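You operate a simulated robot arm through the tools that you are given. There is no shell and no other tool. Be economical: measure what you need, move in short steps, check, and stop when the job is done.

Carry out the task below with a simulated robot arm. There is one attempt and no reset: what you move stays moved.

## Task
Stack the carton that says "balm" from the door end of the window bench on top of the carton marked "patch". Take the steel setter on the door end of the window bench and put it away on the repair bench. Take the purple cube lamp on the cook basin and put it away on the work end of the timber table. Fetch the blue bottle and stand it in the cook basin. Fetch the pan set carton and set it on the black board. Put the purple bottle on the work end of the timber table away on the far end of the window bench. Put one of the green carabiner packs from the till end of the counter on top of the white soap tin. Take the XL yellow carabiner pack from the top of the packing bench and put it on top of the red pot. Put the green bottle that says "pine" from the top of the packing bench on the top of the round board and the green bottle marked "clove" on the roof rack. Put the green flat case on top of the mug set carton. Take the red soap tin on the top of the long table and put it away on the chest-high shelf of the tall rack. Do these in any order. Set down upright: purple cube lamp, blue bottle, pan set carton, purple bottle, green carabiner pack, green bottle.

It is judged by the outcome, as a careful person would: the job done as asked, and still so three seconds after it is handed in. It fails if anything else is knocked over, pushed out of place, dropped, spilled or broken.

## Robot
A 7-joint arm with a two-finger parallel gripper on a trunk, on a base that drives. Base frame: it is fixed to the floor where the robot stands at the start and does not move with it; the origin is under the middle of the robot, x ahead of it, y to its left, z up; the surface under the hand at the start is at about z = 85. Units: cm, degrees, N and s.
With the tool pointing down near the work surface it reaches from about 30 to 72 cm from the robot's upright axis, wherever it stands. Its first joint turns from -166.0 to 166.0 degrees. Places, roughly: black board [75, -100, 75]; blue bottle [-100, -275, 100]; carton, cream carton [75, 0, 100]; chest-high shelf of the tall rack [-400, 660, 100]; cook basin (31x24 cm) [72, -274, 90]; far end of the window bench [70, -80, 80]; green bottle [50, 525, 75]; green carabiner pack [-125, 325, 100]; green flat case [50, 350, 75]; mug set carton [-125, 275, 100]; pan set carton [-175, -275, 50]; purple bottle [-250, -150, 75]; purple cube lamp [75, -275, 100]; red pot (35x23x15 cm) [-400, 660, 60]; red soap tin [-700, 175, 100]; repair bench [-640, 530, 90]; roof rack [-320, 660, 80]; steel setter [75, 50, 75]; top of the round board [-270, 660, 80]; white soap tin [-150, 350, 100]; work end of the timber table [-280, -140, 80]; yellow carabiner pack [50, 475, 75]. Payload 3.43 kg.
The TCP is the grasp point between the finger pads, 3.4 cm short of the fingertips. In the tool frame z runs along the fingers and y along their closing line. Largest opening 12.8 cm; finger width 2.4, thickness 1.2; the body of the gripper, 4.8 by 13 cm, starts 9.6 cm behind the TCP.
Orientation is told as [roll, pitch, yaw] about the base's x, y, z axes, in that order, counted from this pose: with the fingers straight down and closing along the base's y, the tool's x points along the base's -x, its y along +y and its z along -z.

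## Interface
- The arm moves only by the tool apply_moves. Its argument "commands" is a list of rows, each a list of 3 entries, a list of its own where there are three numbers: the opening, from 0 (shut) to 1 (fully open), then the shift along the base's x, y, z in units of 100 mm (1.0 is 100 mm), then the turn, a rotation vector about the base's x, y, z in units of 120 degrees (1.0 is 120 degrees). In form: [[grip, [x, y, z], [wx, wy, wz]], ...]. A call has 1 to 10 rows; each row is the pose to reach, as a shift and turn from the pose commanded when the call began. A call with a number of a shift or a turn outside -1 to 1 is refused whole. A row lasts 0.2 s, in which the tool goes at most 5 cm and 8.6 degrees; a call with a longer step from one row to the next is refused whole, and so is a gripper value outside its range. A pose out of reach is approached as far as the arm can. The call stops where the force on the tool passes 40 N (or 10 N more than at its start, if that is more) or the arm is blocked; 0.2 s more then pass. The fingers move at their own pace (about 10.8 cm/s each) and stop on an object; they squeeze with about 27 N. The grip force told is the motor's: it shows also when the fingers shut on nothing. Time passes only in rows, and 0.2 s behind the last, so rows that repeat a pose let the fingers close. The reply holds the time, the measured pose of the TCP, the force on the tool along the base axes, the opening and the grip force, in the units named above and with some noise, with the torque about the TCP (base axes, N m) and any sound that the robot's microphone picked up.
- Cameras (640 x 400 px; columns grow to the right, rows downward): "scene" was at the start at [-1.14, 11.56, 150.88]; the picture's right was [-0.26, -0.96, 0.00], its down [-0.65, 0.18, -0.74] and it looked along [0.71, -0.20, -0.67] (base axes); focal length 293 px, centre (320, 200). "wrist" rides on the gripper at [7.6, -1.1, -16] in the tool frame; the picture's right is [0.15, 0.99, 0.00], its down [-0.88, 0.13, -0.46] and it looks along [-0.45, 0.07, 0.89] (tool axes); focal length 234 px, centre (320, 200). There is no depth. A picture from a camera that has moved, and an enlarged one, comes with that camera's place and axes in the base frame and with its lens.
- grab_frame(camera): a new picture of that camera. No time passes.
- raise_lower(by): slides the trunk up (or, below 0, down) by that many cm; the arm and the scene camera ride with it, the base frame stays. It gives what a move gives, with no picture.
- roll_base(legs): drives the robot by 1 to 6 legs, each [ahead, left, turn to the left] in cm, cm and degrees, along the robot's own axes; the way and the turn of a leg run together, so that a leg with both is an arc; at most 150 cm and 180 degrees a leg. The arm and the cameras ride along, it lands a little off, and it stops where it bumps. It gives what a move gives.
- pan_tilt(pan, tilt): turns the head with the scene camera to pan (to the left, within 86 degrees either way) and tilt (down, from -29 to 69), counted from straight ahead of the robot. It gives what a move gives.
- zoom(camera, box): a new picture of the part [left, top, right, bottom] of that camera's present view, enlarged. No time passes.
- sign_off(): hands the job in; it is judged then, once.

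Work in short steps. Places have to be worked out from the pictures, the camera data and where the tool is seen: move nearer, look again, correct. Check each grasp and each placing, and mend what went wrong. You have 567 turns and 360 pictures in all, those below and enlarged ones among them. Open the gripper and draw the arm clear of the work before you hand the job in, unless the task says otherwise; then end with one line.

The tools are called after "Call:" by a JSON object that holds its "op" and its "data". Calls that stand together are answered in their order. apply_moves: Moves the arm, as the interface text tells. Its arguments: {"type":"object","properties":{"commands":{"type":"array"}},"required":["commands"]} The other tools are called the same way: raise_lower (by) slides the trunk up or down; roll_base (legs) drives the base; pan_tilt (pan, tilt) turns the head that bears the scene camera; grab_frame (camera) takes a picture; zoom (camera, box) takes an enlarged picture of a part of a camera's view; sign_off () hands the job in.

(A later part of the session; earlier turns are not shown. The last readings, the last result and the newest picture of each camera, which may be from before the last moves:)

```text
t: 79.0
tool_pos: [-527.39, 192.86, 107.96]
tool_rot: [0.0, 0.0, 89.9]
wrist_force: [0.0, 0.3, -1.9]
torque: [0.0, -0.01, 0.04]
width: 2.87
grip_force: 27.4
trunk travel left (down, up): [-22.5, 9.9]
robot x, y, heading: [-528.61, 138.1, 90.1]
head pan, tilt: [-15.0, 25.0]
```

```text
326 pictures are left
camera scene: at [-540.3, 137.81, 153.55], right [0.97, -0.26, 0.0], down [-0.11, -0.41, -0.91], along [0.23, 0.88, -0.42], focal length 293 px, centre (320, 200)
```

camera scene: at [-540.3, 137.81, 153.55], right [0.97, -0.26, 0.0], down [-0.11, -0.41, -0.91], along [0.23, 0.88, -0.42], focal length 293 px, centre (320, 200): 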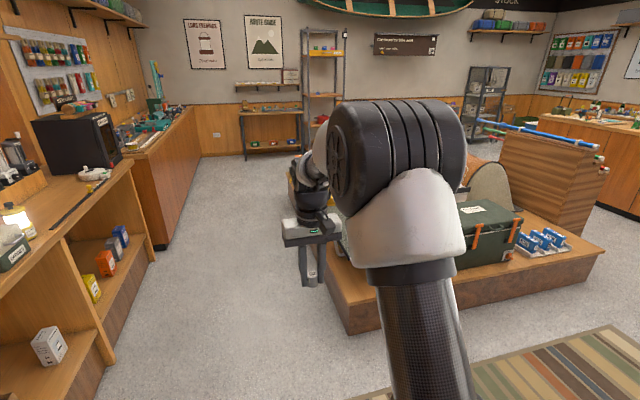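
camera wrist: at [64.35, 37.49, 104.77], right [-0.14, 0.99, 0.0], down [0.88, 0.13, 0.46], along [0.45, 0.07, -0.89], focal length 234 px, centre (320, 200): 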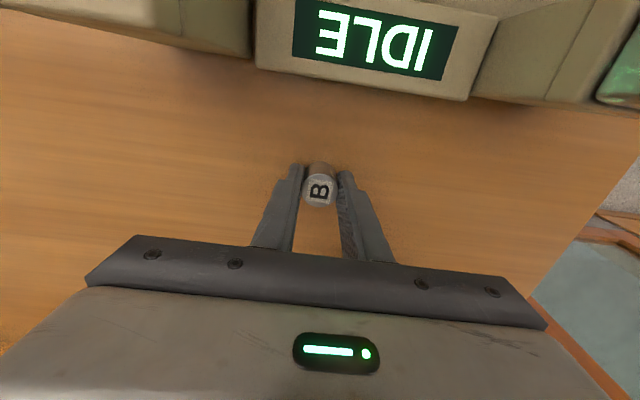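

The passage between the platform (x≈−490) and the benches (x≈−623) is clear. I go north to the repair bench.

Call:
{"op": "roll_base", "data": {"legs": [[0, 25, 0], [150, 0, 0], [150, 0, 0], [50, 0, 0]]}}

Call:
{"op": "pan_tilt", "data": {"pan": 55, "tilt": 40}}

Call:
{"op": "grab_frame", "data": {"camera": "scene"}}

Call:
{"op": "pan_tilt", "data": {"pan": -10, "tilt": 25}}

Call:
{"op": "grab_frame", "data": {"camera": "scene"}}

```text
t: 98.6
tool_pos: [-550.36, 541.72, 108.09]
tool_rot: [0.0, 0.2, 89.8]
wrist_force: [0.2, 0.5, -1.2]
torque: [-0.02, -0.02, 0.03]
width: 2.87
grip_force: 26.3
trunk travel left (down, up): [-22.5, 9.9]
robot x, y, heading: [-551.82, 486.85, 89.8]
head pan, tilt: [-15.0, 25.0]
```

```text
t: 100.0
tool_pos: [-550.32, 541.74, 107.95]
tool_rot: [0.1, 0.0, 89.6]
wrist_force: [-0.4, 0.2, -0.5]
torque: [0.01, 0.0, 0.0]
width: 2.89
grip_force: 27.0
trunk travel left (down, up): [-22.5, 9.9]
robot x, y, heading: [-551.54, 486.85, 90.0]
head pan, tilt: [55.0, 40.0]
```

```text
325 pictures are left
camera scene: at [-572.9, 482.56, 151.22], right [0.58, 0.82, 0.0], down [0.52, -0.37, -0.77], along [-0.62, 0.44, -0.64], focal length 293 px, centre (320, 200)
```

scene: 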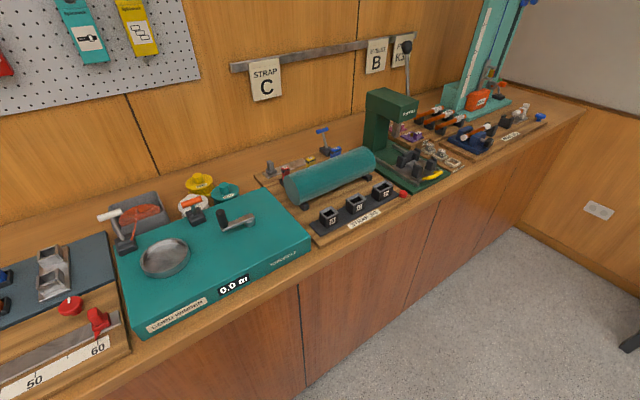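

```text
t: 101.3
tool_pos: [-550.22, 541.79, 108.1]
tool_rot: [-0.1, 0.0, 89.7]
wrist_force: [-0.2, -0.7, -1.3]
torque: [-0.03, -0.02, -0.01]
width: 2.88
grip_force: 26.8
trunk travel left (down, up): [-22.5, 9.9]
robot x, y, heading: [-551.44, 486.65, 89.6]
head pan, tilt: [-10.0, 25.0]
```

```text
324 pictures are left
camera scene: at [-564.32, 486.71, 153.55], right [0.98, -0.18, 0.0], down [-0.08, -0.42, -0.91], along [0.16, 0.89, -0.42], focal length 293 px, centre (320, 200)
```

scene: 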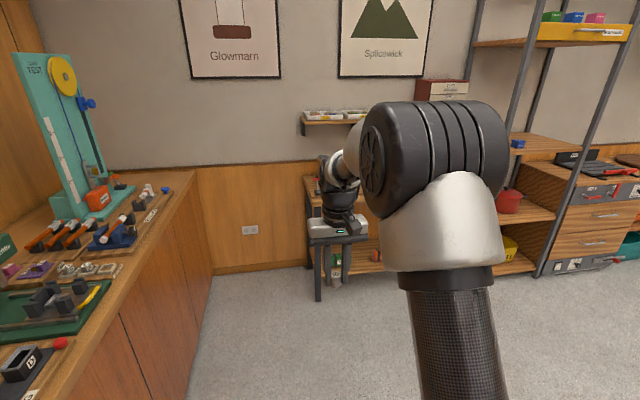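

I zoom on the repair bench to see if there is a rack for setters.

Call:
{"op": "pan_tilt", "data": {"pan": 55, "tilt": 40}}

Call:
{"op": "zoom", "data": {"camera": "scene", "box": [240, 120, 440, 245]}}

Call:
{"op": "zoom", "data": {"camera": "scene", "box": [380, 60, 580, 185]}}

```text
t: 102.7
tool_pos: [-550.31, 541.72, 107.98]
tool_rot: [0.1, 0.0, 89.7]
wrist_force: [-0.2, 0.0, -1.3]
torque: [0.01, 0.01, -0.02]
width: 2.88
grip_force: 26.9
trunk travel left (down, up): [-22.5, 9.9]
robot x, y, heading: [-551.86, 486.53, 89.6]
head pan, tilt: [55.0, 40.0]
```

```text
3.20 times, centred on (340, 182) of scene
camera zoom: at [-572.9, 482.56, 151.22], right [0.58, 0.82, 0.0], down [0.52, -0.37, -0.77], along [-0.62, 0.44, -0.64], focal length 937 px, centre (256, 256)
```

zoom: 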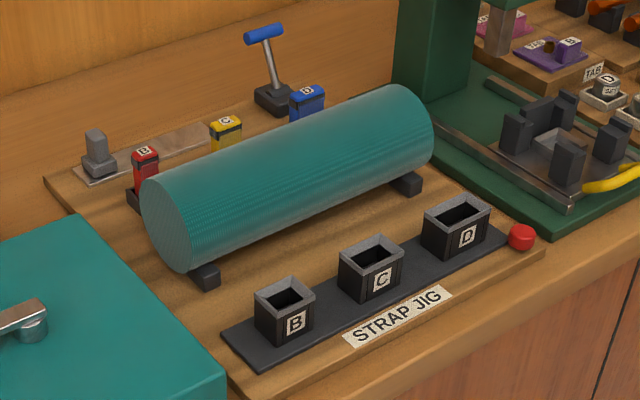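

```text
3.20 times, centred on (480, 122) of scene
camera zoom: at [-572.9, 482.56, 151.22], right [0.58, 0.82, 0.0], down [0.52, -0.37, -0.77], along [-0.62, 0.44, -0.64], focal length 937 px, centre (-192, 448)
```

zoom: 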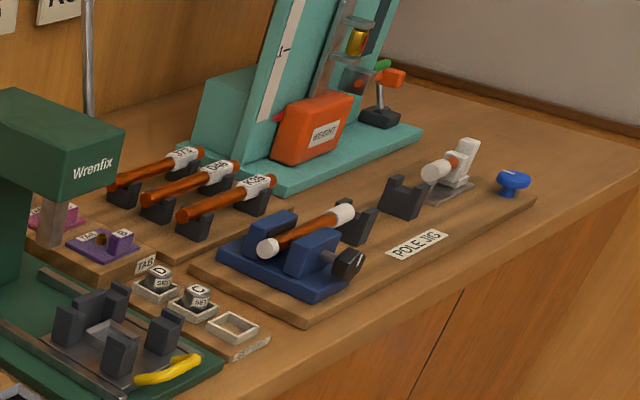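

There is an empty tray labelled for setters beside D and C at roughly (−623,585) — B's place. I turn to face the bench and strafe north.

Call:
{"op": "roll_base", "data": {"legs": [[0, 0, 90], [0, -85, 0]]}}

Call:
{"op": "pan_tilt", "data": {"pan": 0, "tilt": 45}}

Call:
{"op": "grab_frame", "data": {"camera": "scene"}}

Call:
{"op": "grab_frame", "data": {"camera": "wrist"}}

```text
t: 115.2
tool_pos: [-607.48, 571.71, 108.11]
tool_rot: [0.0, 0.0, -179.5]
wrist_force: [-0.9, 0.8, -1.4]
torque: [-0.02, -0.04, 0.03]
width: 2.91
grip_force: 27.0
trunk travel left (down, up): [-22.5, 9.9]
robot x, y, heading: [-552.49, 570.82, -179.6]
head pan, tilt: [55.0, 40.0]
```

```text
t: 116.4
tool_pos: [-607.58, 571.8, 108.02]
tool_rot: [0.1, 0.0, -179.5]
wrist_force: [-0.5, -0.7, -1.5]
torque: [-0.01, -0.01, 0.0]
width: 2.89
grip_force: 27.1
trunk travel left (down, up): [-22.5, 9.9]
robot x, y, heading: [-552.56, 571.08, -179.5]
head pan, tilt: [0.0, 45.0]
```

```text
321 pictures are left
camera scene: at [-551.87, 556.87, 150.49], right [-0.01, 1.0, 0.0], down [0.71, 0.01, -0.71], along [-0.71, -0.01, -0.71], focal length 293 px, centre (320, 200)
```

scene: 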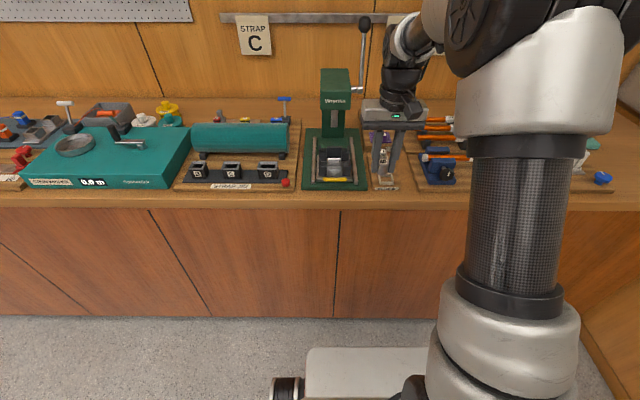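

```text
320 pictures are left
camera wrist: at [-599.99, 572.98, 123.95], right [0.16, -0.99, 0.0], down [-0.88, -0.14, 0.46], along [-0.45, -0.07, -0.89], focal length 234 px, centre (320, 200)
```

wrist: 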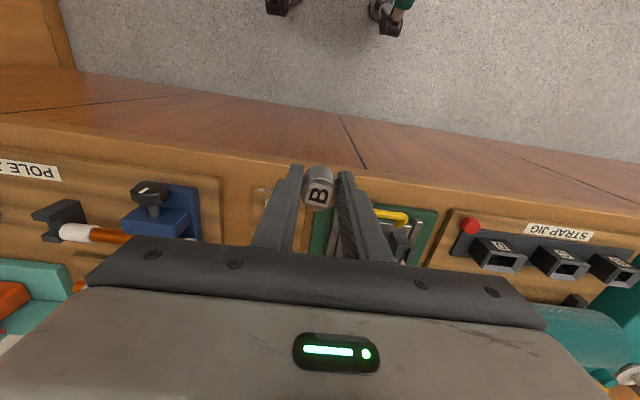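

I zoom on the tray.

Call:
{"op": "zoom", "data": {"camera": "scene", "box": [340, 120, 440, 200]}}

Call:
{"op": "apply_moves", "data": {"commands": [[0, [0, -0.45, 0], [0, 0, 0]], [0, [0, -0.8, 0], [0, 0, 0]]]}}

Call:
{"op": "grab_frame", "data": {"camera": "wrist"}}

```text
5.00 times, centred on (390, 160) of scene
camera zoom: at [-551.87, 556.87, 150.49], right [-0.01, 1.0, 0.0], down [0.71, 0.01, -0.71], along [-0.71, -0.01, -0.71], focal length 1464 px, centre (-30, 400)
```

zoom: 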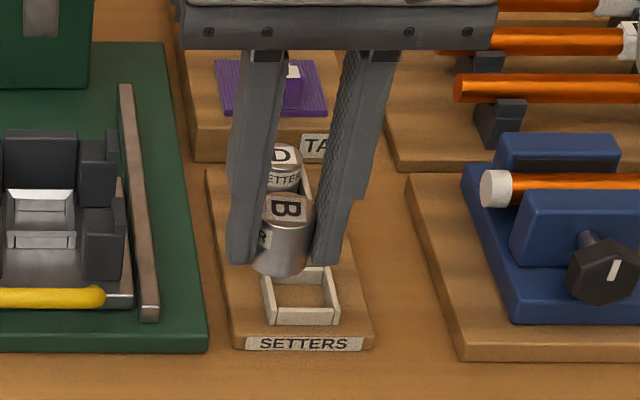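

```text
t: 117.0
tool_pos: [-607.6, 563.72, 107.97]
tool_rot: [0.1, -0.1, -179.5]
wrist_force: [0.8, -0.7, -0.9]
torque: [0.0, 0.0, 0.03]
width: 2.88
grip_force: 27.4
trunk travel left (down, up): [-22.5, 9.9]
robot x, y, heading: [-552.74, 571.03, -179.4]
head pan, tilt: [0.0, 45.0]
```

```text
318 pictures are left
camera wrist: at [-599.94, 564.97, 123.86], right [0.16, -0.99, 0.0], down [-0.88, -0.14, 0.46], along [-0.45, -0.07, -0.89], focal length 234 px, centre (320, 200)
```

wrist: 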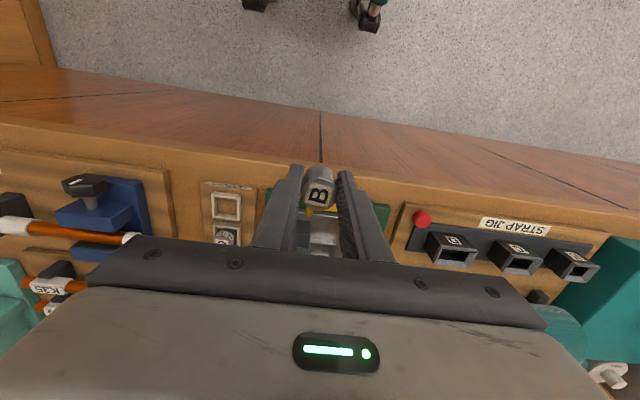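

The empty SETTERS tray is at about (−621.5,577.5). I hover beside it for a closer fix.

Call:
{"op": "apply_moves", "data": {"commands": [[0, [-0.4, 0.25, 0], [0, 0, 0]], [0, [-0.8, 0.5, -0.15], [0, 0, 0]], [0, [-0.95, 0.85, -0.5], [0, 0, 0]]]}}

Call:
{"op": "grab_frame", "data": {"camera": "wrist"}}

Call:
{"op": "zoom", "data": {"camera": "scene", "box": [340, 120, 440, 200]}}

```text
refused: row 3 steps farther than a row can; nothing moved
```

```text
317 pictures are left
camera wrist: at [-599.94, 564.97, 123.86], right [0.16, -0.99, 0.0], down [-0.88, -0.14, 0.46], along [-0.45, -0.07, -0.89], focal length 234 px, centre (320, 200)
```

wrist: 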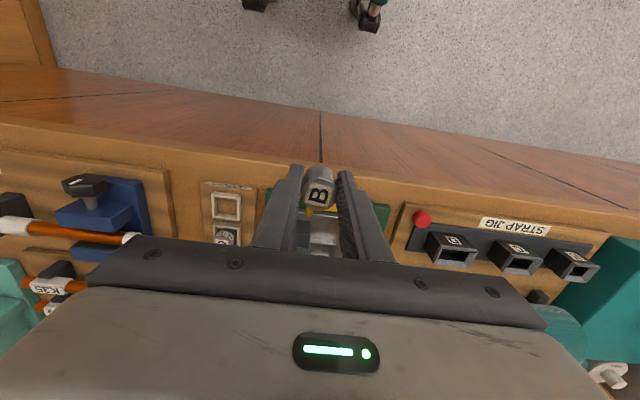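

```text
5.00 times, centred on (390, 160) of scene
camera zoom: at [-551.87, 556.85, 150.49], right [-0.01, 1.0, 0.0], down [0.71, 0.01, -0.71], along [-0.71, -0.01, -0.71], focal length 1464 px, centre (-30, 400)
```

zoom: 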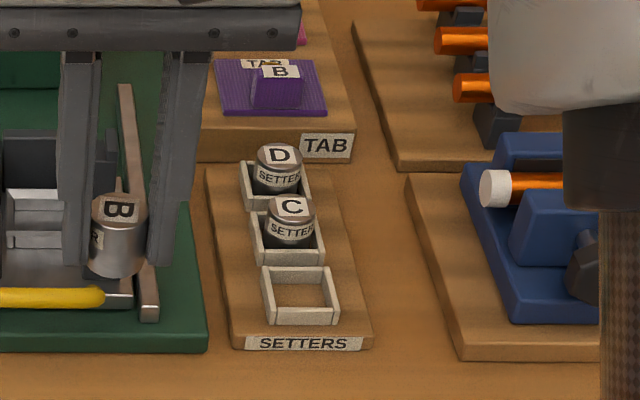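

I resend with shorter rows.

Call:
{"op": "apply_moves", "data": {"commands": [[0, [-0.35, 0.25, 0], [0, 0, 0]], [0, [-0.7, 0.5, 0], [0, 0, 0]], [0, [-1.0, 0.75, -0.2], [0, 0, 0]], [0, [-1.0, 0.75, -0.6], [0, 0, 0]]]}}

Call:
{"op": "grab_frame", "data": {"camera": "wrist"}}

Call:
{"op": "zoom", "data": {"camera": "scene", "box": [340, 120, 440, 200]}}

```text
t: 118.0
tool_pos: [-617.63, 571.22, 102.02]
tool_rot: [0.1, 0.1, -179.5]
wrist_force: [-0.5, -0.6, -0.6]
torque: [-0.01, -0.01, -0.02]
width: 2.88
grip_force: 27.6
trunk travel left (down, up): [-22.5, 9.9]
robot x, y, heading: [-552.51, 571.41, -179.3]
head pan, tilt: [0.0, 45.0]
```

```text
315 pictures are left
camera wrist: at [-610.0, 572.49, 117.94], right [0.16, -0.99, 0.0], down [-0.88, -0.14, 0.46], along [-0.45, -0.07, -0.89], focal length 234 px, centre (320, 200)
```

wrist: 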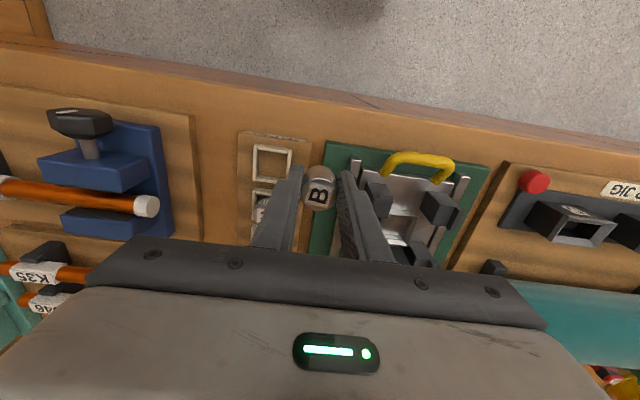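

```text
5.00 times, centred on (390, 160) of scene
camera zoom: at [-551.9, 556.89, 150.5], right [-0.01, 1.0, 0.0], down [0.71, 0.01, -0.71], along [-0.71, -0.01, -0.71], focal length 1464 px, centre (-30, 400)
```

zoom: 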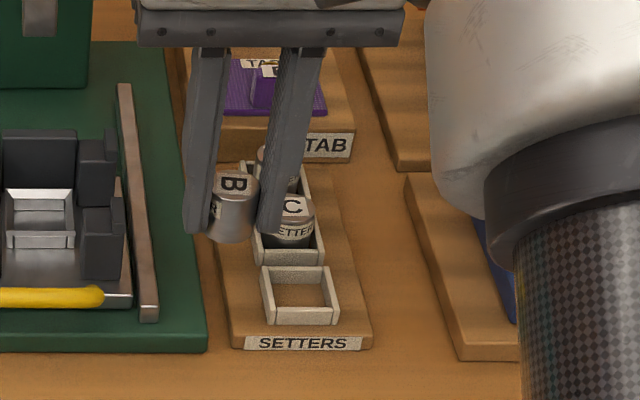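

Tray centre ≈(−620.5,577.1), z≈90. I move over it and lower partially.

Call:
{"op": "apply_moves", "data": {"commands": [[0, [-0.14, 0.3, 0], [0, 0, 0]], [0, [-0.28, 0.59, 0], [0, 0, 0]], [0, [-0.28, 0.59, -0.4], [0, 0, 0]]]}}

Call:
{"op": "zoom", "data": {"camera": "scene", "box": [340, 120, 440, 200]}}

Call:
{"op": "zoom", "data": {"camera": "wrist", "box": [240, 100, 400, 220]}}

```text
t: 118.8
tool_pos: [-620.47, 577.2, 98.02]
tool_rot: [0.0, 0.0, -179.5]
wrist_force: [0.3, 0.0, -0.9]
torque: [-0.03, 0.02, 0.02]
width: 2.9
grip_force: 26.5
trunk travel left (down, up): [-22.5, 9.9]
robot x, y, heading: [-552.53, 570.87, -179.5]
head pan, tilt: [0.0, 45.0]
```

```text
5.00 times, centred on (390, 160) of scene
camera zoom: at [-551.87, 556.89, 150.5], right [-0.01, 1.0, 0.0], down [0.71, 0.01, -0.71], along [-0.71, -0.01, -0.71], focal length 1464 px, centre (-30, 400)
```

zoom: 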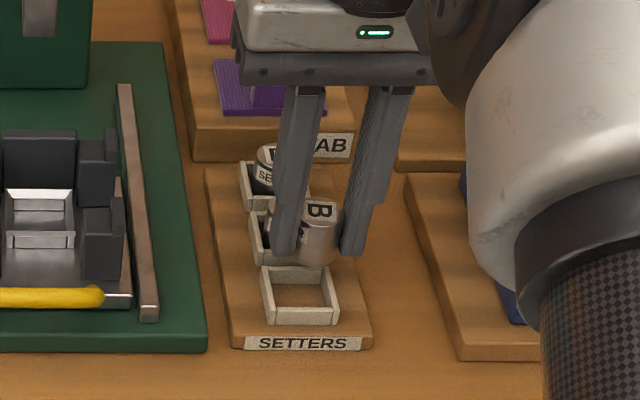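

```text
3.33 times, centred on (320, 160) of wrist
camera zoom: at [-612.85, 578.42, 113.89], right [0.16, -0.99, 0.0], down [-0.88, -0.14, 0.46], along [-0.45, -0.07, -0.89], focal length 781 px, centre (320, 333)
```

zoom: 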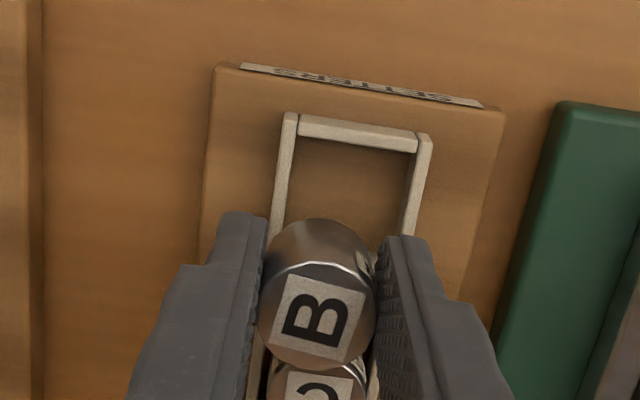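

I nudge −0.4 in y and lower carefully; the fingers will meet the tray rim about 1 cm before the setter seats, which is acceptable.

Call:
{"op": "apply_moves", "data": {"commands": [[0, [0, -0.04, -0.2], [0, 0, 0]], [0, [0, -0.04, -0.38], [0, 0, 0]]]}}

Call:
{"op": "zoom", "data": {"camera": "scene", "box": [340, 120, 440, 200]}}

Call:
{"op": "zoom", "data": {"camera": "wrist", "box": [240, 100, 400, 220]}}

```text
t: 119.4
tool_pos: [-620.59, 576.8, 95.81]
tool_rot: [-0.1, -0.8, -179.5]
wrist_force: [11.3, -0.3, 16.6]
torque: [-0.01, -0.53, 0.1]
width: 2.9
grip_force: 27.0
trunk travel left (down, up): [-22.5, 9.9]
robot x, y, heading: [-552.74, 571.05, -179.2]
head pan, tilt: [0.0, 45.0]
stopped in row 2: the force on the tool passed its limit at 55 N (the readings are from after the stop); the commanded pose is now the measured one
```

```text
5.00 times, centred on (390, 160) of scene
camera zoom: at [-551.56, 556.85, 150.51], right [-0.01, 1.0, 0.0], down [0.71, 0.01, -0.71], along [-0.71, -0.01, -0.71], focal length 1464 px, centre (-30, 400)
```

zoom: 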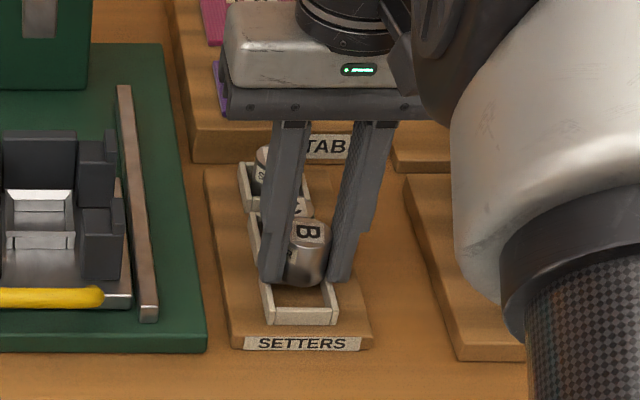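

```text
3.33 times, centred on (320, 160) of wrist
camera zoom: at [-612.76, 578.03, 111.7], right [0.16, -0.99, 0.0], down [-0.87, -0.14, 0.47], along [-0.46, -0.07, -0.88], focal length 781 px, centre (320, 333)
```

zoom: 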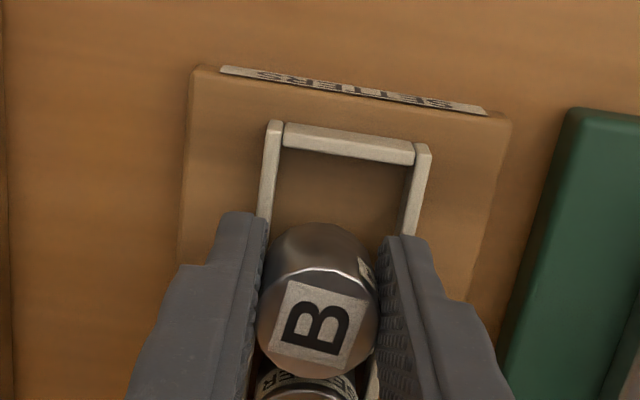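

The setter touched at z≈92 because it is about 1.4 cm too far toward the wall. I lift, shift +1.4 in x, and straighten.

Call:
{"op": "apply_moves", "data": {"commands": [[0, [0, 0, 0.15], [0, 0.0067, 0]], [0, [0.14, -0.01, 0.15], [0, 0.0067, 0]], [0, [0.14, -0.01, 0.05], [0, 0.0067, 0]]]}}

Call:
{"op": "zoom", "data": {"camera": "scene", "box": [340, 120, 440, 200]}}

Call:
{"op": "zoom", "data": {"camera": "wrist", "box": [240, 100, 400, 220]}}

```text
t: 120.2
tool_pos: [-619.4, 576.9, 95.93]
tool_rot: [0.0, -1.6, -179.6]
wrist_force: [0.8, -0.4, -0.7]
torque: [-0.03, 0.0, 0.0]
width: 2.85
grip_force: 26.8
trunk travel left (down, up): [-22.5, 9.9]
robot x, y, heading: [-552.82, 571.23, -179.4]
head pan, tilt: [0.0, 45.0]
```

```text
5.00 times, centred on (390, 160) of scene
camera zoom: at [-551.86, 556.88, 150.49], right [-0.01, 1.0, 0.0], down [0.71, 0.01, -0.71], along [-0.71, -0.01, -0.71], focal length 1464 px, centre (-30, 400)
```

zoom: 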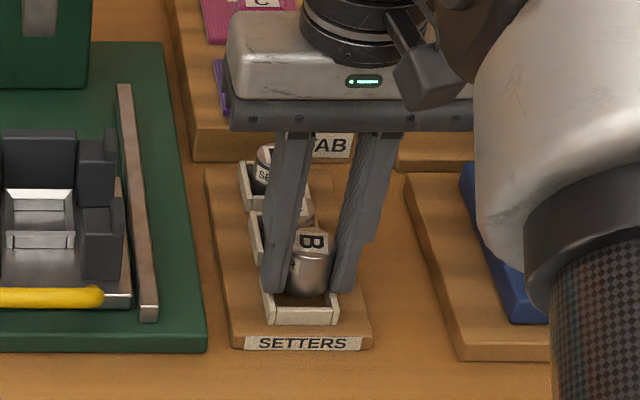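

```text
3.33 times, centred on (320, 160) of wrist
camera zoom: at [-611.4, 577.99, 111.74], right [0.15, -0.99, -0.01], down [-0.87, -0.14, 0.48], along [-0.47, -0.07, -0.88], focal length 781 px, centre (320, 333)
```

zoom: 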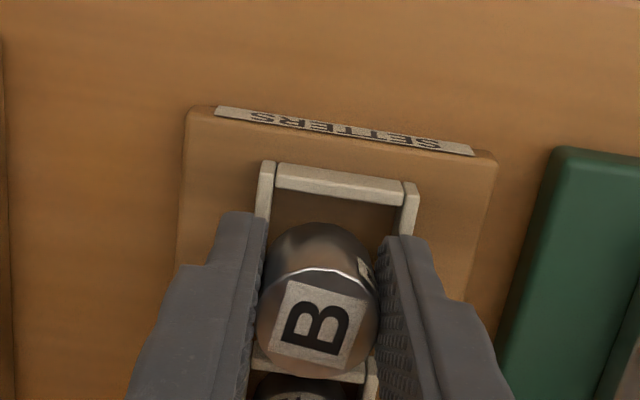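

Depth is now good; I shift −0.3 in y, remove the 1.6° tilt, and lower.

Call:
{"op": "apply_moves", "data": {"commands": [[0, [0.01, -0.03, 0], [0, -0.0133, 0]], [0, [0.01, -0.03, -0.06], [0, -0.0133, 0]], [0, [0.01, -0.03, -0.12], [0, -0.0133, 0]]]}}

Call:
{"op": "zoom", "data": {"camera": "scene", "box": [340, 120, 440, 200]}}

Call:
{"op": "zoom", "data": {"camera": "wrist", "box": [240, 100, 400, 220]}}

```text
t: 121.0
tool_pos: [-619.59, 576.45, 95.95]
tool_rot: [-0.1, -0.6, -179.5]
wrist_force: [4.3, 0.0, 15.3]
torque: [-0.29, -0.33, 0.08]
width: 2.87
grip_force: 26.5
trunk travel left (down, up): [-22.5, 9.9]
robot x, y, heading: [-552.48, 571.2, -179.3]
head pan, tilt: [0.0, 45.0]
stopped in row 3: the force on the tool passed its limit at 44 N (the readings are from after the stop); the commanded pose is now the measured one
```

```text
5.00 times, centred on (390, 160) of scene
camera zoom: at [-551.67, 556.87, 150.49], right [-0.01, 1.0, 0.0], down [0.71, 0.01, -0.71], along [-0.71, -0.01, -0.71], focal length 1464 px, centre (-30, 400)
```

zoom: 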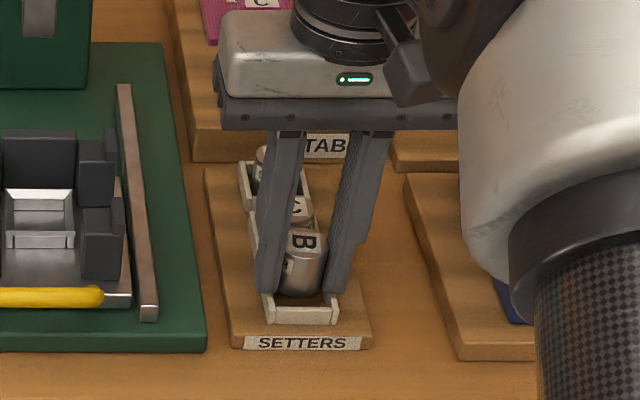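

```text
3.33 times, centred on (320, 160) of wrist
camera zoom: at [-611.76, 577.63, 111.71], right [0.16, -0.99, 0.0], down [-0.87, -0.14, 0.47], along [-0.46, -0.07, -0.88], focal length 781 px, centre (320, 333)
```

zoom: 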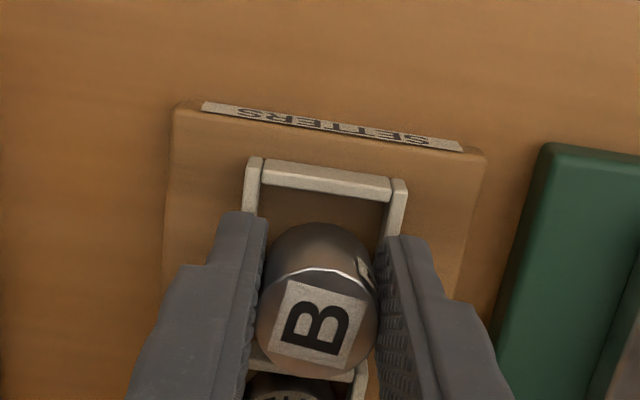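

The fingertips rest on the tray rim with the setter just inside. I ease up 1 mm and release gently.

Call:
{"op": "apply_moves", "data": {"commands": [[0, [0, 0, 0.01], [0, -0.005, 0]], [0.28, [0, 0, 0.01], [0, -0.005, 0]], [0.28, [0, 0, 0.01], [0, -0.005, 0]], [0.28, [0, 0, 0.4], [0, -0.005, 0]], [0.28, [0, 0, 0.8], [0, -0.005, 0]]]}}

Call:
{"op": "zoom", "data": {"camera": "scene", "box": [340, 120, 440, 200]}}

Call:
{"op": "zoom", "data": {"camera": "wrist", "box": [240, 100, 400, 220]}}

```text
t: 122.2
tool_pos: [-619.54, 576.35, 103.3]
tool_rot: [-0.1, 0.3, -179.6]
wrist_force: [0.5, 0.7, 0.0]
torque: [0.03, 0.0, -0.03]
width: 3.57
grip_force: 0.0
trunk travel left (down, up): [-22.5, 9.9]
robot x, y, heading: [-552.54, 571.28, -179.6]
head pan, tilt: [0.0, 45.0]
```

```text
5.00 times, centred on (390, 160) of scene
camera zoom: at [-551.83, 556.87, 150.48], right [-0.01, 1.0, 0.0], down [0.71, 0.01, -0.71], along [-0.71, -0.01, -0.71], focal length 1464 px, centre (-30, 400)
```

zoom: 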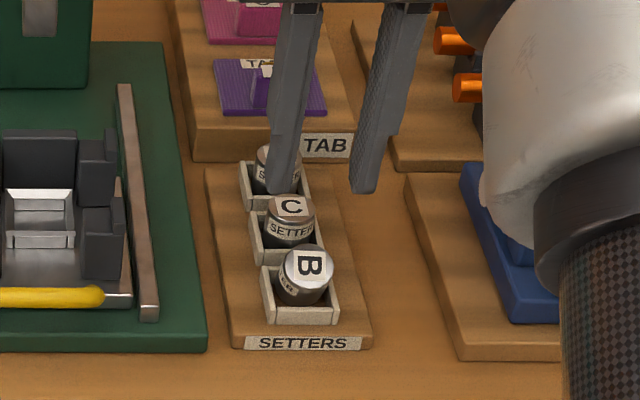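

```text
3.33 times, centred on (320, 160) of wrist
camera zoom: at [-611.93, 577.55, 119.36], right [0.16, -0.99, 0.0], down [-0.88, -0.14, 0.45], along [-0.44, -0.07, -0.89], focal length 781 px, centre (320, 333)
```

zoom: 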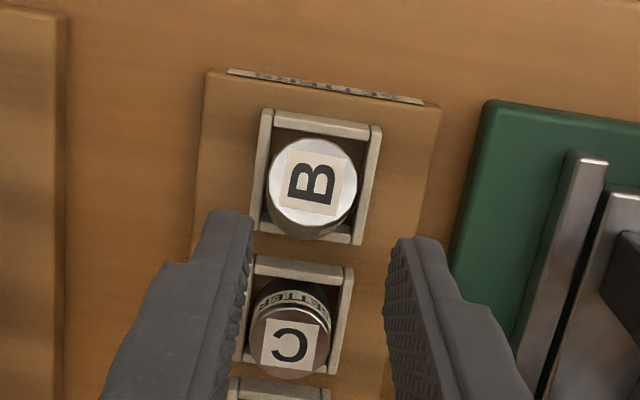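

B is tilted: its far bottom edge is caught on the tray's back wall. I re-grip it higher and lift it a little to straighten it.

Call:
{"op": "apply_moves", "data": {"commands": [[0.45, [0.02, 0.035, 0], [0, -0.0025, 0]], [0.45, [0.02, 0.035, -0.4], [0, -0.0025, 0]], [0.45, [0.02, 0.035, -0.7], [0, -0.0025, 0]], [0.45, [0.02, 0.035, -0.75], [0, -0.0025, 0]], [0, [0.02, 0.035, -0.75], [0, -0.0025, 0]], [0, [0.02, 0.035, -0.75], [0, -0.0025, 0]], [0, [0.02, 0.035, -0.75], [0, -0.0025, 0]]]}}

Call:
{"op": "apply_moves", "data": {"commands": [[0, [0, 0, 0.25], [0, 0, 0]], [0, [0, 0, 0.35], [0, 0, 0]]]}}

Call:
{"op": "zoom", "data": {"camera": "scene", "box": [340, 120, 440, 200]}}

Call:
{"op": "zoom", "data": {"camera": "wrist", "box": [240, 100, 400, 220]}}

```text
t: 123.8
tool_pos: [-619.32, 576.75, 95.98]
tool_rot: [0.0, 0.4, -179.6]
wrist_force: [-0.8, 1.2, -0.1]
torque: [0.0, -0.02, 0.0]
width: 2.87
grip_force: 27.2
trunk travel left (down, up): [-22.5, 9.9]
robot x, y, heading: [-552.55, 571.27, -179.5]
head pan, tilt: [0.0, 45.0]
```

```text
t: 124.4
tool_pos: [-619.23, 576.84, 99.32]
tool_rot: [-0.1, 0.6, -179.5]
wrist_force: [-0.1, -0.6, -1.9]
torque: [0.0, 0.01, 0.02]
width: 2.86
grip_force: 27.7
trunk travel left (down, up): [-22.5, 9.9]
robot x, y, heading: [-552.64, 571.12, -179.4]
head pan, tilt: [0.0, 45.0]
```

```text
5.00 times, centred on (390, 160) of scene
camera zoom: at [-551.84, 556.88, 150.49], right [-0.01, 1.0, 0.0], down [0.71, 0.01, -0.71], along [-0.71, -0.01, -0.71], focal length 1464 px, centre (-30, 400)
```

zoom: 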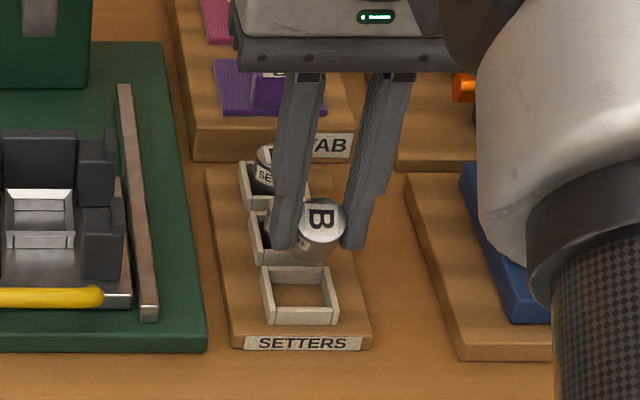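

```text
3.33 times, centred on (320, 160) of wrist
camera zoom: at [-611.87, 577.99, 115.43], right [0.16, -0.99, 0.0], down [-0.88, -0.14, 0.45], along [-0.44, -0.07, -0.89], focal length 781 px, centre (320, 333)
```

zoom: 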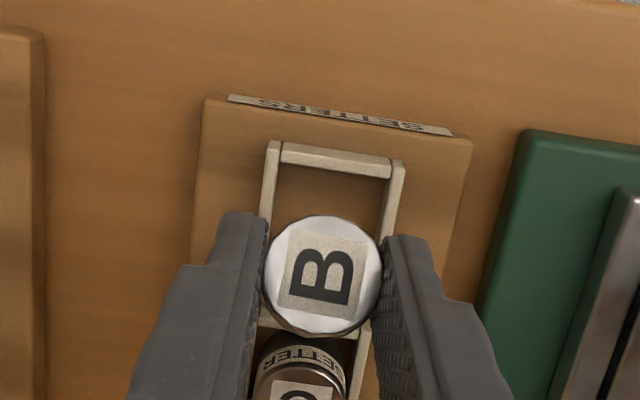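

B is held with a ~21° lean toward the robot. I tilt the tool −21° about y to bring it upright, then look.

Call:
{"op": "apply_moves", "data": {"commands": [[0, [0, 0, 0.1], [0, -0.06, 0]], [0, [-0.03, 0, 0.1], [0, -0.12, 0]], [0, [-0.06, 0, 0.1], [0, -0.175, 0]], [0, [-0.06, 0, 0.1], [0, -0.175, 0]]]}}

Call:
{"op": "zoom", "data": {"camera": "scene", "box": [340, 120, 440, 200]}}

Call:
{"op": "zoom", "data": {"camera": "wrist", "box": [240, 100, 400, 220]}}

```text
t: 125.4
tool_pos: [-616.21, 576.52, 100.41]
tool_rot: [0.2, 20.6, -179.5]
wrist_force: [0.0, 0.1, -1.0]
torque: [0.04, 0.01, 0.03]
width: 2.85
grip_force: 26.6
out of reach, approached as far as the arm can: row 2, 3, 4
trunk travel left (down, up): [-22.5, 9.9]
robot x, y, heading: [-552.82, 570.96, -179.5]
head pan, tilt: [0.0, 45.0]
```

```text
5.00 times, centred on (390, 160) of scene
camera zoom: at [-551.87, 556.88, 150.49], right [-0.01, 1.0, 0.0], down [0.71, 0.01, -0.71], along [-0.71, -0.01, -0.71], focal length 1464 px, centre (-30, 400)
```

zoom: 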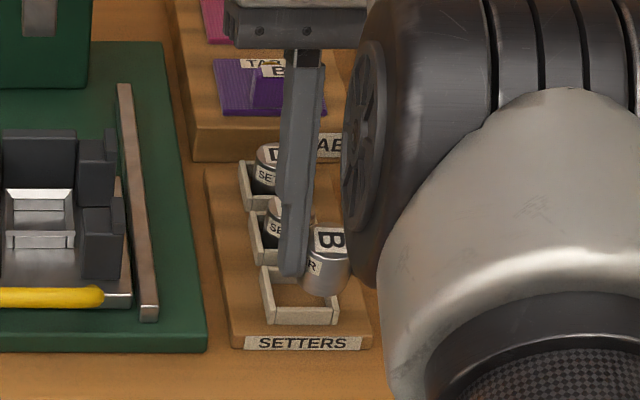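

```text
3.33 times, centred on (320, 160) of wrist
camera zoom: at [-614.66, 577.78, 118.04], right [0.15, -0.99, 0.05], down [-0.98, -0.14, 0.12], along [-0.11, -0.07, -0.99], focal length 781 px, centre (320, 333)
```

zoom: 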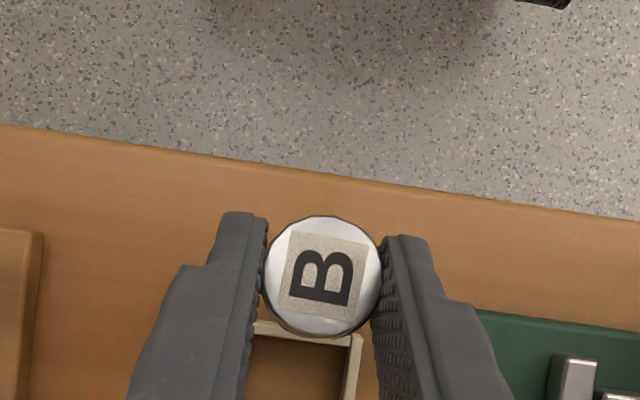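

The tilted pose is at the reach limit. I raise the trunk, move the base 8 cm closer, and look again.

Call:
{"op": "raise_lower", "data": {"by": 6}}

Call:
{"op": "roll_base", "data": {"legs": [[8, 0, 0]]}}

Call:
{"op": "apply_moves", "data": {"commands": [[0, [0.2, 0, 0], [0, 0, 0]], [0, [0.45, 0, 0], [0, 0, 0]]]}}

Call:
{"op": "zoom", "data": {"camera": "scene", "box": [340, 120, 440, 200]}}

Call:
{"op": "zoom", "data": {"camera": "wrist", "box": [240, 100, 400, 220]}}

```text
t: 126.4
tool_pos: [-616.17, 576.6, 106.47]
tool_rot: [0.2, 20.4, -179.5]
wrist_force: [0.2, 1.0, -0.2]
torque: [0.02, -0.01, 0.01]
width: 2.85
grip_force: 27.5
trunk travel left (down, up): [-28.5, 3.9]
robot x, y, heading: [-552.42, 570.97, -179.7]
head pan, tilt: [0.0, 45.0]
```

```text
t: 127.5
tool_pos: [-624.19, 576.47, 106.42]
tool_rot: [0.1, 20.5, -179.3]
wrist_force: [-0.1, 0.2, -1.8]
torque: [-0.01, -0.03, -0.01]
width: 2.88
grip_force: 27.3
trunk travel left (down, up): [-28.5, 3.9]
robot x, y, heading: [-560.87, 571.0, -179.5]
head pan, tilt: [0.0, 45.0]
```

```text
t: 128.1
tool_pos: [-619.51, 576.6, 106.36]
tool_rot: [0.1, 20.4, -179.4]
wrist_force: [-0.1, 0.6, -1.5]
torque: [-0.04, 0.0, -0.03]
width: 2.88
grip_force: 26.9
trunk travel left (down, up): [-28.5, 3.9]
robot x, y, heading: [-560.5, 570.84, -179.7]
head pan, tilt: [0.0, 45.0]
```

```text
5.00 times, centred on (390, 160) of scene
camera zoom: at [-559.72, 556.81, 156.49], right [-0.01, 1.0, 0.0], down [0.71, 0.01, -0.71], along [-0.71, -0.01, -0.71], focal length 1464 px, centre (-30, 400)
```

zoom: 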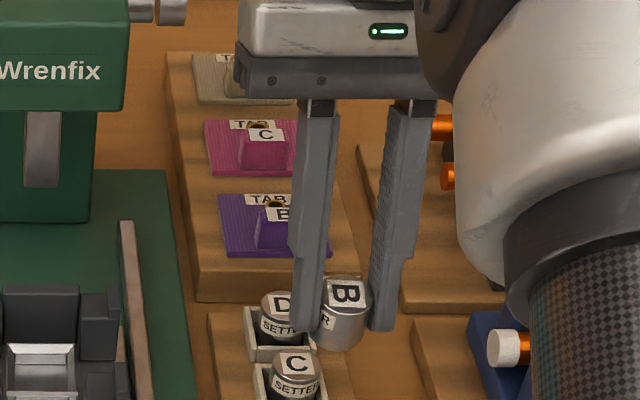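

```text
3.33 times, centred on (320, 160) of wrist
camera zoom: at [-618.0, 577.69, 124.04], right [0.15, -0.99, 0.05], down [-0.98, -0.14, 0.12], along [-0.11, -0.07, -0.99], focal length 781 px, centre (320, 333)
```

zoom: 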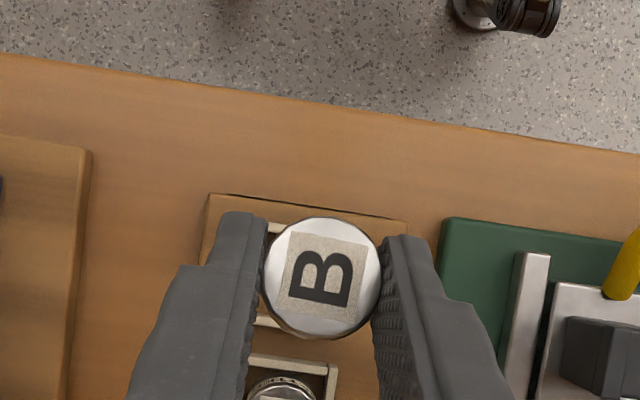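

B is upright now. I lower the trunk 7 cm to near the tray and check the alignment.

Call:
{"op": "raise_lower", "data": {"by": -7}}

Call:
{"op": "zoom", "data": {"camera": "scene", "box": [340, 140, 440, 220]}}

Call:
{"op": "zoom", "data": {"camera": "wrist", "box": [240, 100, 400, 220]}}

```text
t: 129.2
tool_pos: [-619.6, 576.47, 99.39]
tool_rot: [0.1, 20.4, -179.5]
wrist_force: [-0.2, 0.4, -1.6]
torque: [-0.02, 0.03, 0.01]
width: 2.87
grip_force: 27.0
trunk travel left (down, up): [-21.5, 10.9]
robot x, y, heading: [-560.57, 570.91, -179.4]
head pan, tilt: [0.0, 45.0]
```

```text
5.00 times, centred on (390, 180) of scene
camera zoom: at [-559.75, 556.81, 149.5], right [-0.01, 1.0, 0.0], down [0.71, 0.01, -0.71], along [-0.71, -0.01, -0.71], focal length 1464 px, centre (-30, 300)
```

zoom: 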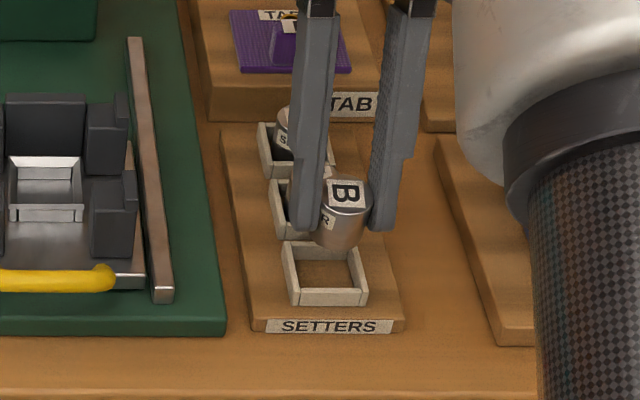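

```text
3.33 times, centred on (320, 160) of wrist
camera zoom: at [-618.05, 577.69, 117.02], right [0.15, -0.99, 0.05], down [-0.98, -0.14, 0.12], along [-0.11, -0.07, -0.99], focal length 781 px, centre (320, 333)
```

zoom: 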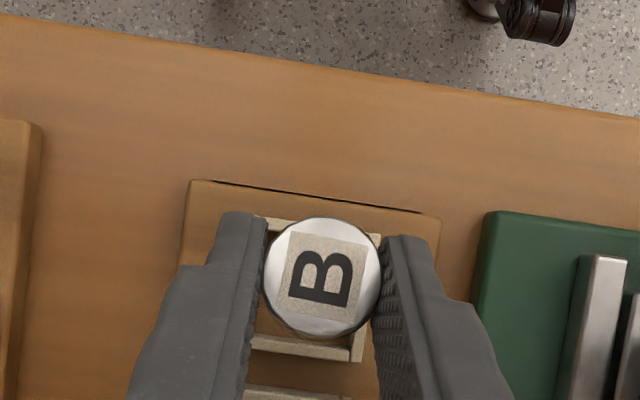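

Relative to the tray, B needs −0.6 cm in x. I shift and lower 2 cm.

Call:
{"op": "apply_moves", "data": {"commands": [[0, [-0.06, 0.005, 0], [0, 0, 0]], [0, [-0.06, 0.005, -0.1], [0, 0, 0]], [0, [-0.06, 0.005, -0.2], [0, 0, 0]]]}}

Call:
{"op": "zoom", "data": {"camera": "scene", "box": [340, 140, 440, 220]}}

Call:
{"op": "zoom", "data": {"camera": "wrist", "box": [240, 100, 400, 220]}}

```text
t: 130.0
tool_pos: [-620.21, 576.52, 97.33]
tool_rot: [0.1, 20.6, -179.4]
wrist_force: [0.0, 0.2, -1.1]
torque: [0.01, 0.0, 0.05]
width: 2.88
grip_force: 27.0
trunk travel left (down, up): [-21.5, 10.9]
robot x, y, heading: [-560.3, 570.6, -179.3]
head pan, tilt: [0.0, 45.0]
```

```text
5.00 times, centred on (390, 180) of scene
camera zoom: at [-559.76, 556.81, 149.49], right [-0.01, 1.0, 0.0], down [0.71, 0.01, -0.71], along [-0.71, -0.01, -0.71], focal length 1464 px, centre (-30, 300)
```

zoom: 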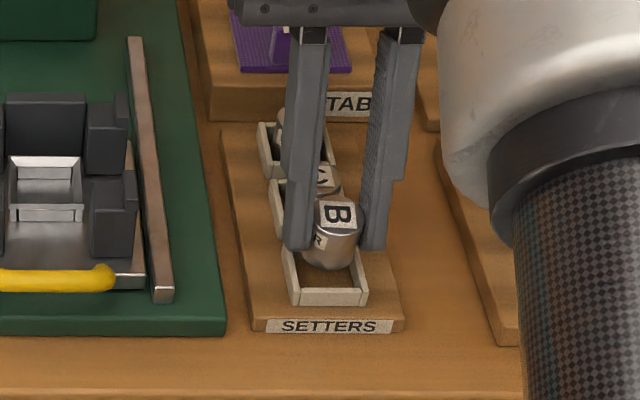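

```text
3.33 times, centred on (320, 160) of wrist
camera zoom: at [-618.66, 577.72, 114.99], right [0.15, -0.99, 0.05], down [-0.98, -0.14, 0.12], along [-0.11, -0.07, -0.99], focal length 781 px, centre (320, 333)
```

zoom: 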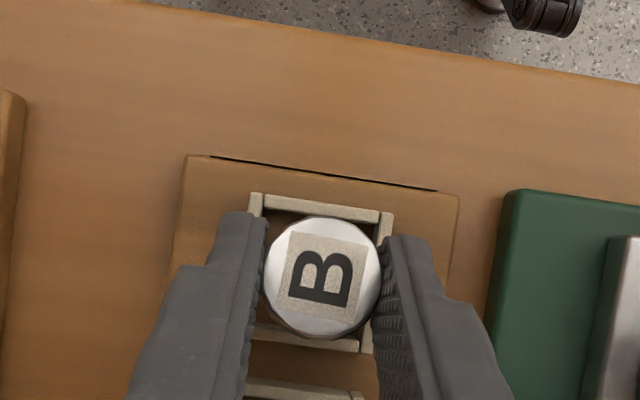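

Well centred. I lower with contact watch and look.

Call:
{"op": "apply_moves", "data": {"commands": [[0, [0, 0.005, -0.05], [0, 0, 0]], [0, [0, 0.005, -0.1], [0, 0, 0]], [0, [0, 0.005, -0.13], [0, 0, 0]]]}}

Call:
{"op": "zoom", "data": {"camera": "scene", "box": [340, 140, 440, 220]}}

```text
t: 130.8
tool_pos: [-620.1, 576.65, 96.41]
tool_rot: [0.1, 20.3, -179.3]
wrist_force: [0.4, 0.9, 7.4]
torque: [-0.03, 0.07, 0.04]
width: 2.89
grip_force: 27.0
trunk travel left (down, up): [-21.5, 10.9]
robot x, y, heading: [-560.28, 571.04, -179.6]
head pan, tilt: [0.0, 45.0]
```

```text
5.00 times, centred on (390, 180) of scene
camera zoom: at [-559.68, 556.8, 149.52], right [-0.01, 1.0, 0.0], down [0.71, 0.01, -0.71], along [-0.71, -0.01, -0.71], focal length 1464 px, centre (-30, 300)
```

zoom: 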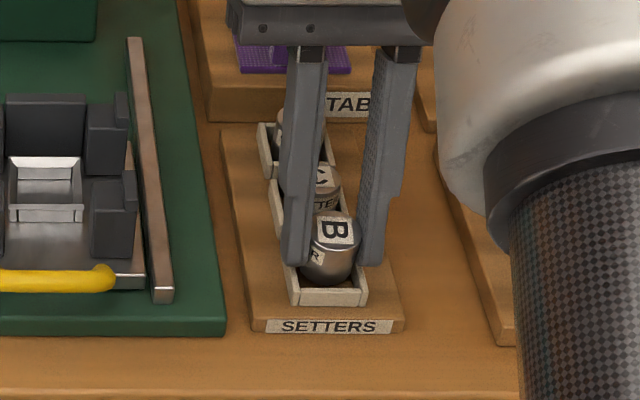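

Light contact with the setter inside the rim. I release slightly and rise.

Call:
{"op": "apply_moves", "data": {"commands": [[0, [0, 0, 0.02], [0, 0, 0]], [0.26, [0, 0, 0.02], [0, 0, 0]], [0.26, [0, 0, 0.02], [0, 0, 0]], [0.3, [0, 0, 0.3], [0, 0, 0]], [0.3, [0, 0, 0.7], [0, 0, 0]]]}}

Call:
{"op": "zoom", "data": {"camera": "scene", "box": [340, 140, 440, 220]}}

Call:
{"op": "zoom", "data": {"camera": "wrist", "box": [240, 100, 400, 220]}}

```text
t: 132.0
tool_pos: [-620.1, 576.54, 102.96]
tool_rot: [0.1, 20.4, -179.4]
wrist_force: [0.3, 0.2, 0.1]
torque: [-0.01, 0.0, -0.02]
width: 3.83
grip_force: 0.0
trunk travel left (down, up): [-21.5, 10.9]
robot x, y, heading: [-560.51, 571.05, -179.4]
head pan, tilt: [0.0, 45.0]
```

```text
5.00 times, centred on (390, 180) of scene
camera zoom: at [-559.75, 556.81, 149.49], right [-0.01, 1.0, 0.0], down [0.71, 0.01, -0.71], along [-0.71, -0.01, -0.71], focal length 1464 px, centre (-30, 300)
```

zoom: 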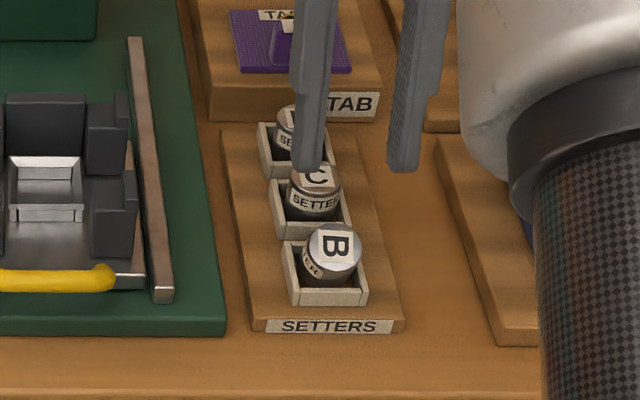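

```text
3.33 times, centred on (320, 160) of wrist
camera zoom: at [-618.6, 577.78, 120.67], right [0.15, -0.99, 0.05], down [-0.98, -0.14, 0.12], along [-0.11, -0.07, -0.99], focal length 781 px, centre (320, 333)
```

zoom: 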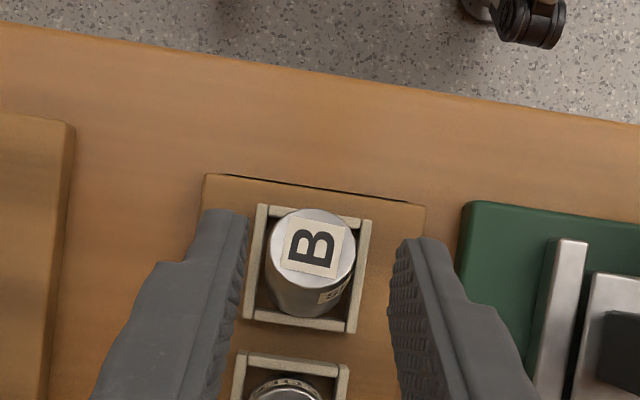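

B again caught its far bottom edge on the back wall by a few millimetres. I re-grip, lift 0.4 cm, shift 0.5 cm toward the robot, and release.

Call:
{"op": "apply_moves", "data": {"commands": [[0.4, [0.03, 0.005, -0.3], [0, 0, 0]], [0.4, [0.03, 0.005, -0.6], [0, 0, 0]], [0.4, [0.03, 0.005, -0.66], [0, 0, 0]], [0, [0.03, 0.005, -0.66], [0, 0, 0]], [0, [0.03, 0.005, -0.66], [0, 0, 0]], [0, [0.03, 0.005, -0.66], [0, 0, 0]], [0, [0.03, 0.005, -0.62], [0, 0, 0]], [0, [0.08, 0.005, -0.62], [0, 0, 0]]]}}

Call:
{"op": "zoom", "data": {"camera": "scene", "box": [340, 140, 440, 220]}}

Call:
{"op": "zoom", "data": {"camera": "wrist", "box": [240, 100, 400, 220]}}

```text
t: 133.8
tool_pos: [-619.52, 576.6, 96.98]
tool_rot: [0.1, 20.4, -179.4]
wrist_force: [-1.1, -0.1, -0.5]
torque: [-0.01, 0.1, -0.02]
width: 2.89
grip_force: 26.9
trunk travel left (down, up): [-21.5, 10.9]
robot x, y, heading: [-560.38, 571.04, -179.5]
head pan, tilt: [0.0, 45.0]
```

```text
5.00 times, centred on (390, 180) of scene
camera zoom: at [-559.76, 556.8, 149.5], right [-0.01, 1.0, 0.0], down [0.71, 0.01, -0.71], along [-0.71, -0.01, -0.71], focal length 1464 px, centre (-30, 300)
```

zoom: 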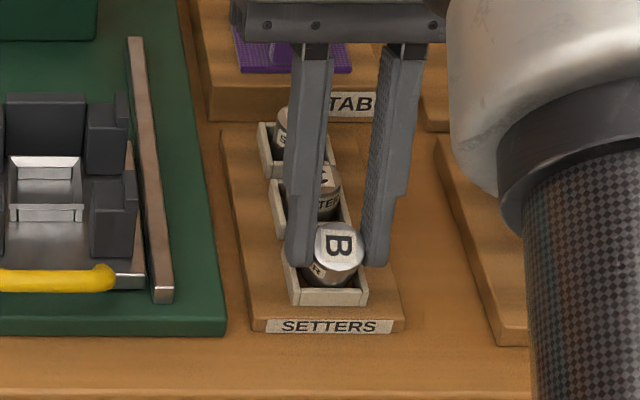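

```text
3.33 times, centred on (320, 160) of wrist
camera zoom: at [-617.9, 577.8, 114.51], right [0.15, -0.99, 0.05], down [-0.98, -0.14, 0.12], along [-0.11, -0.07, -0.99], focal length 781 px, centre (320, 333)
```

zoom: 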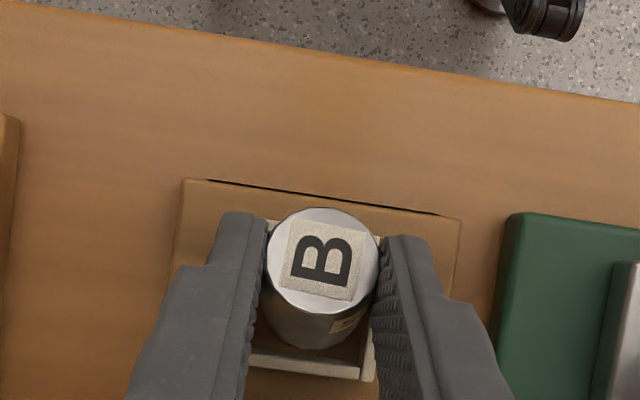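

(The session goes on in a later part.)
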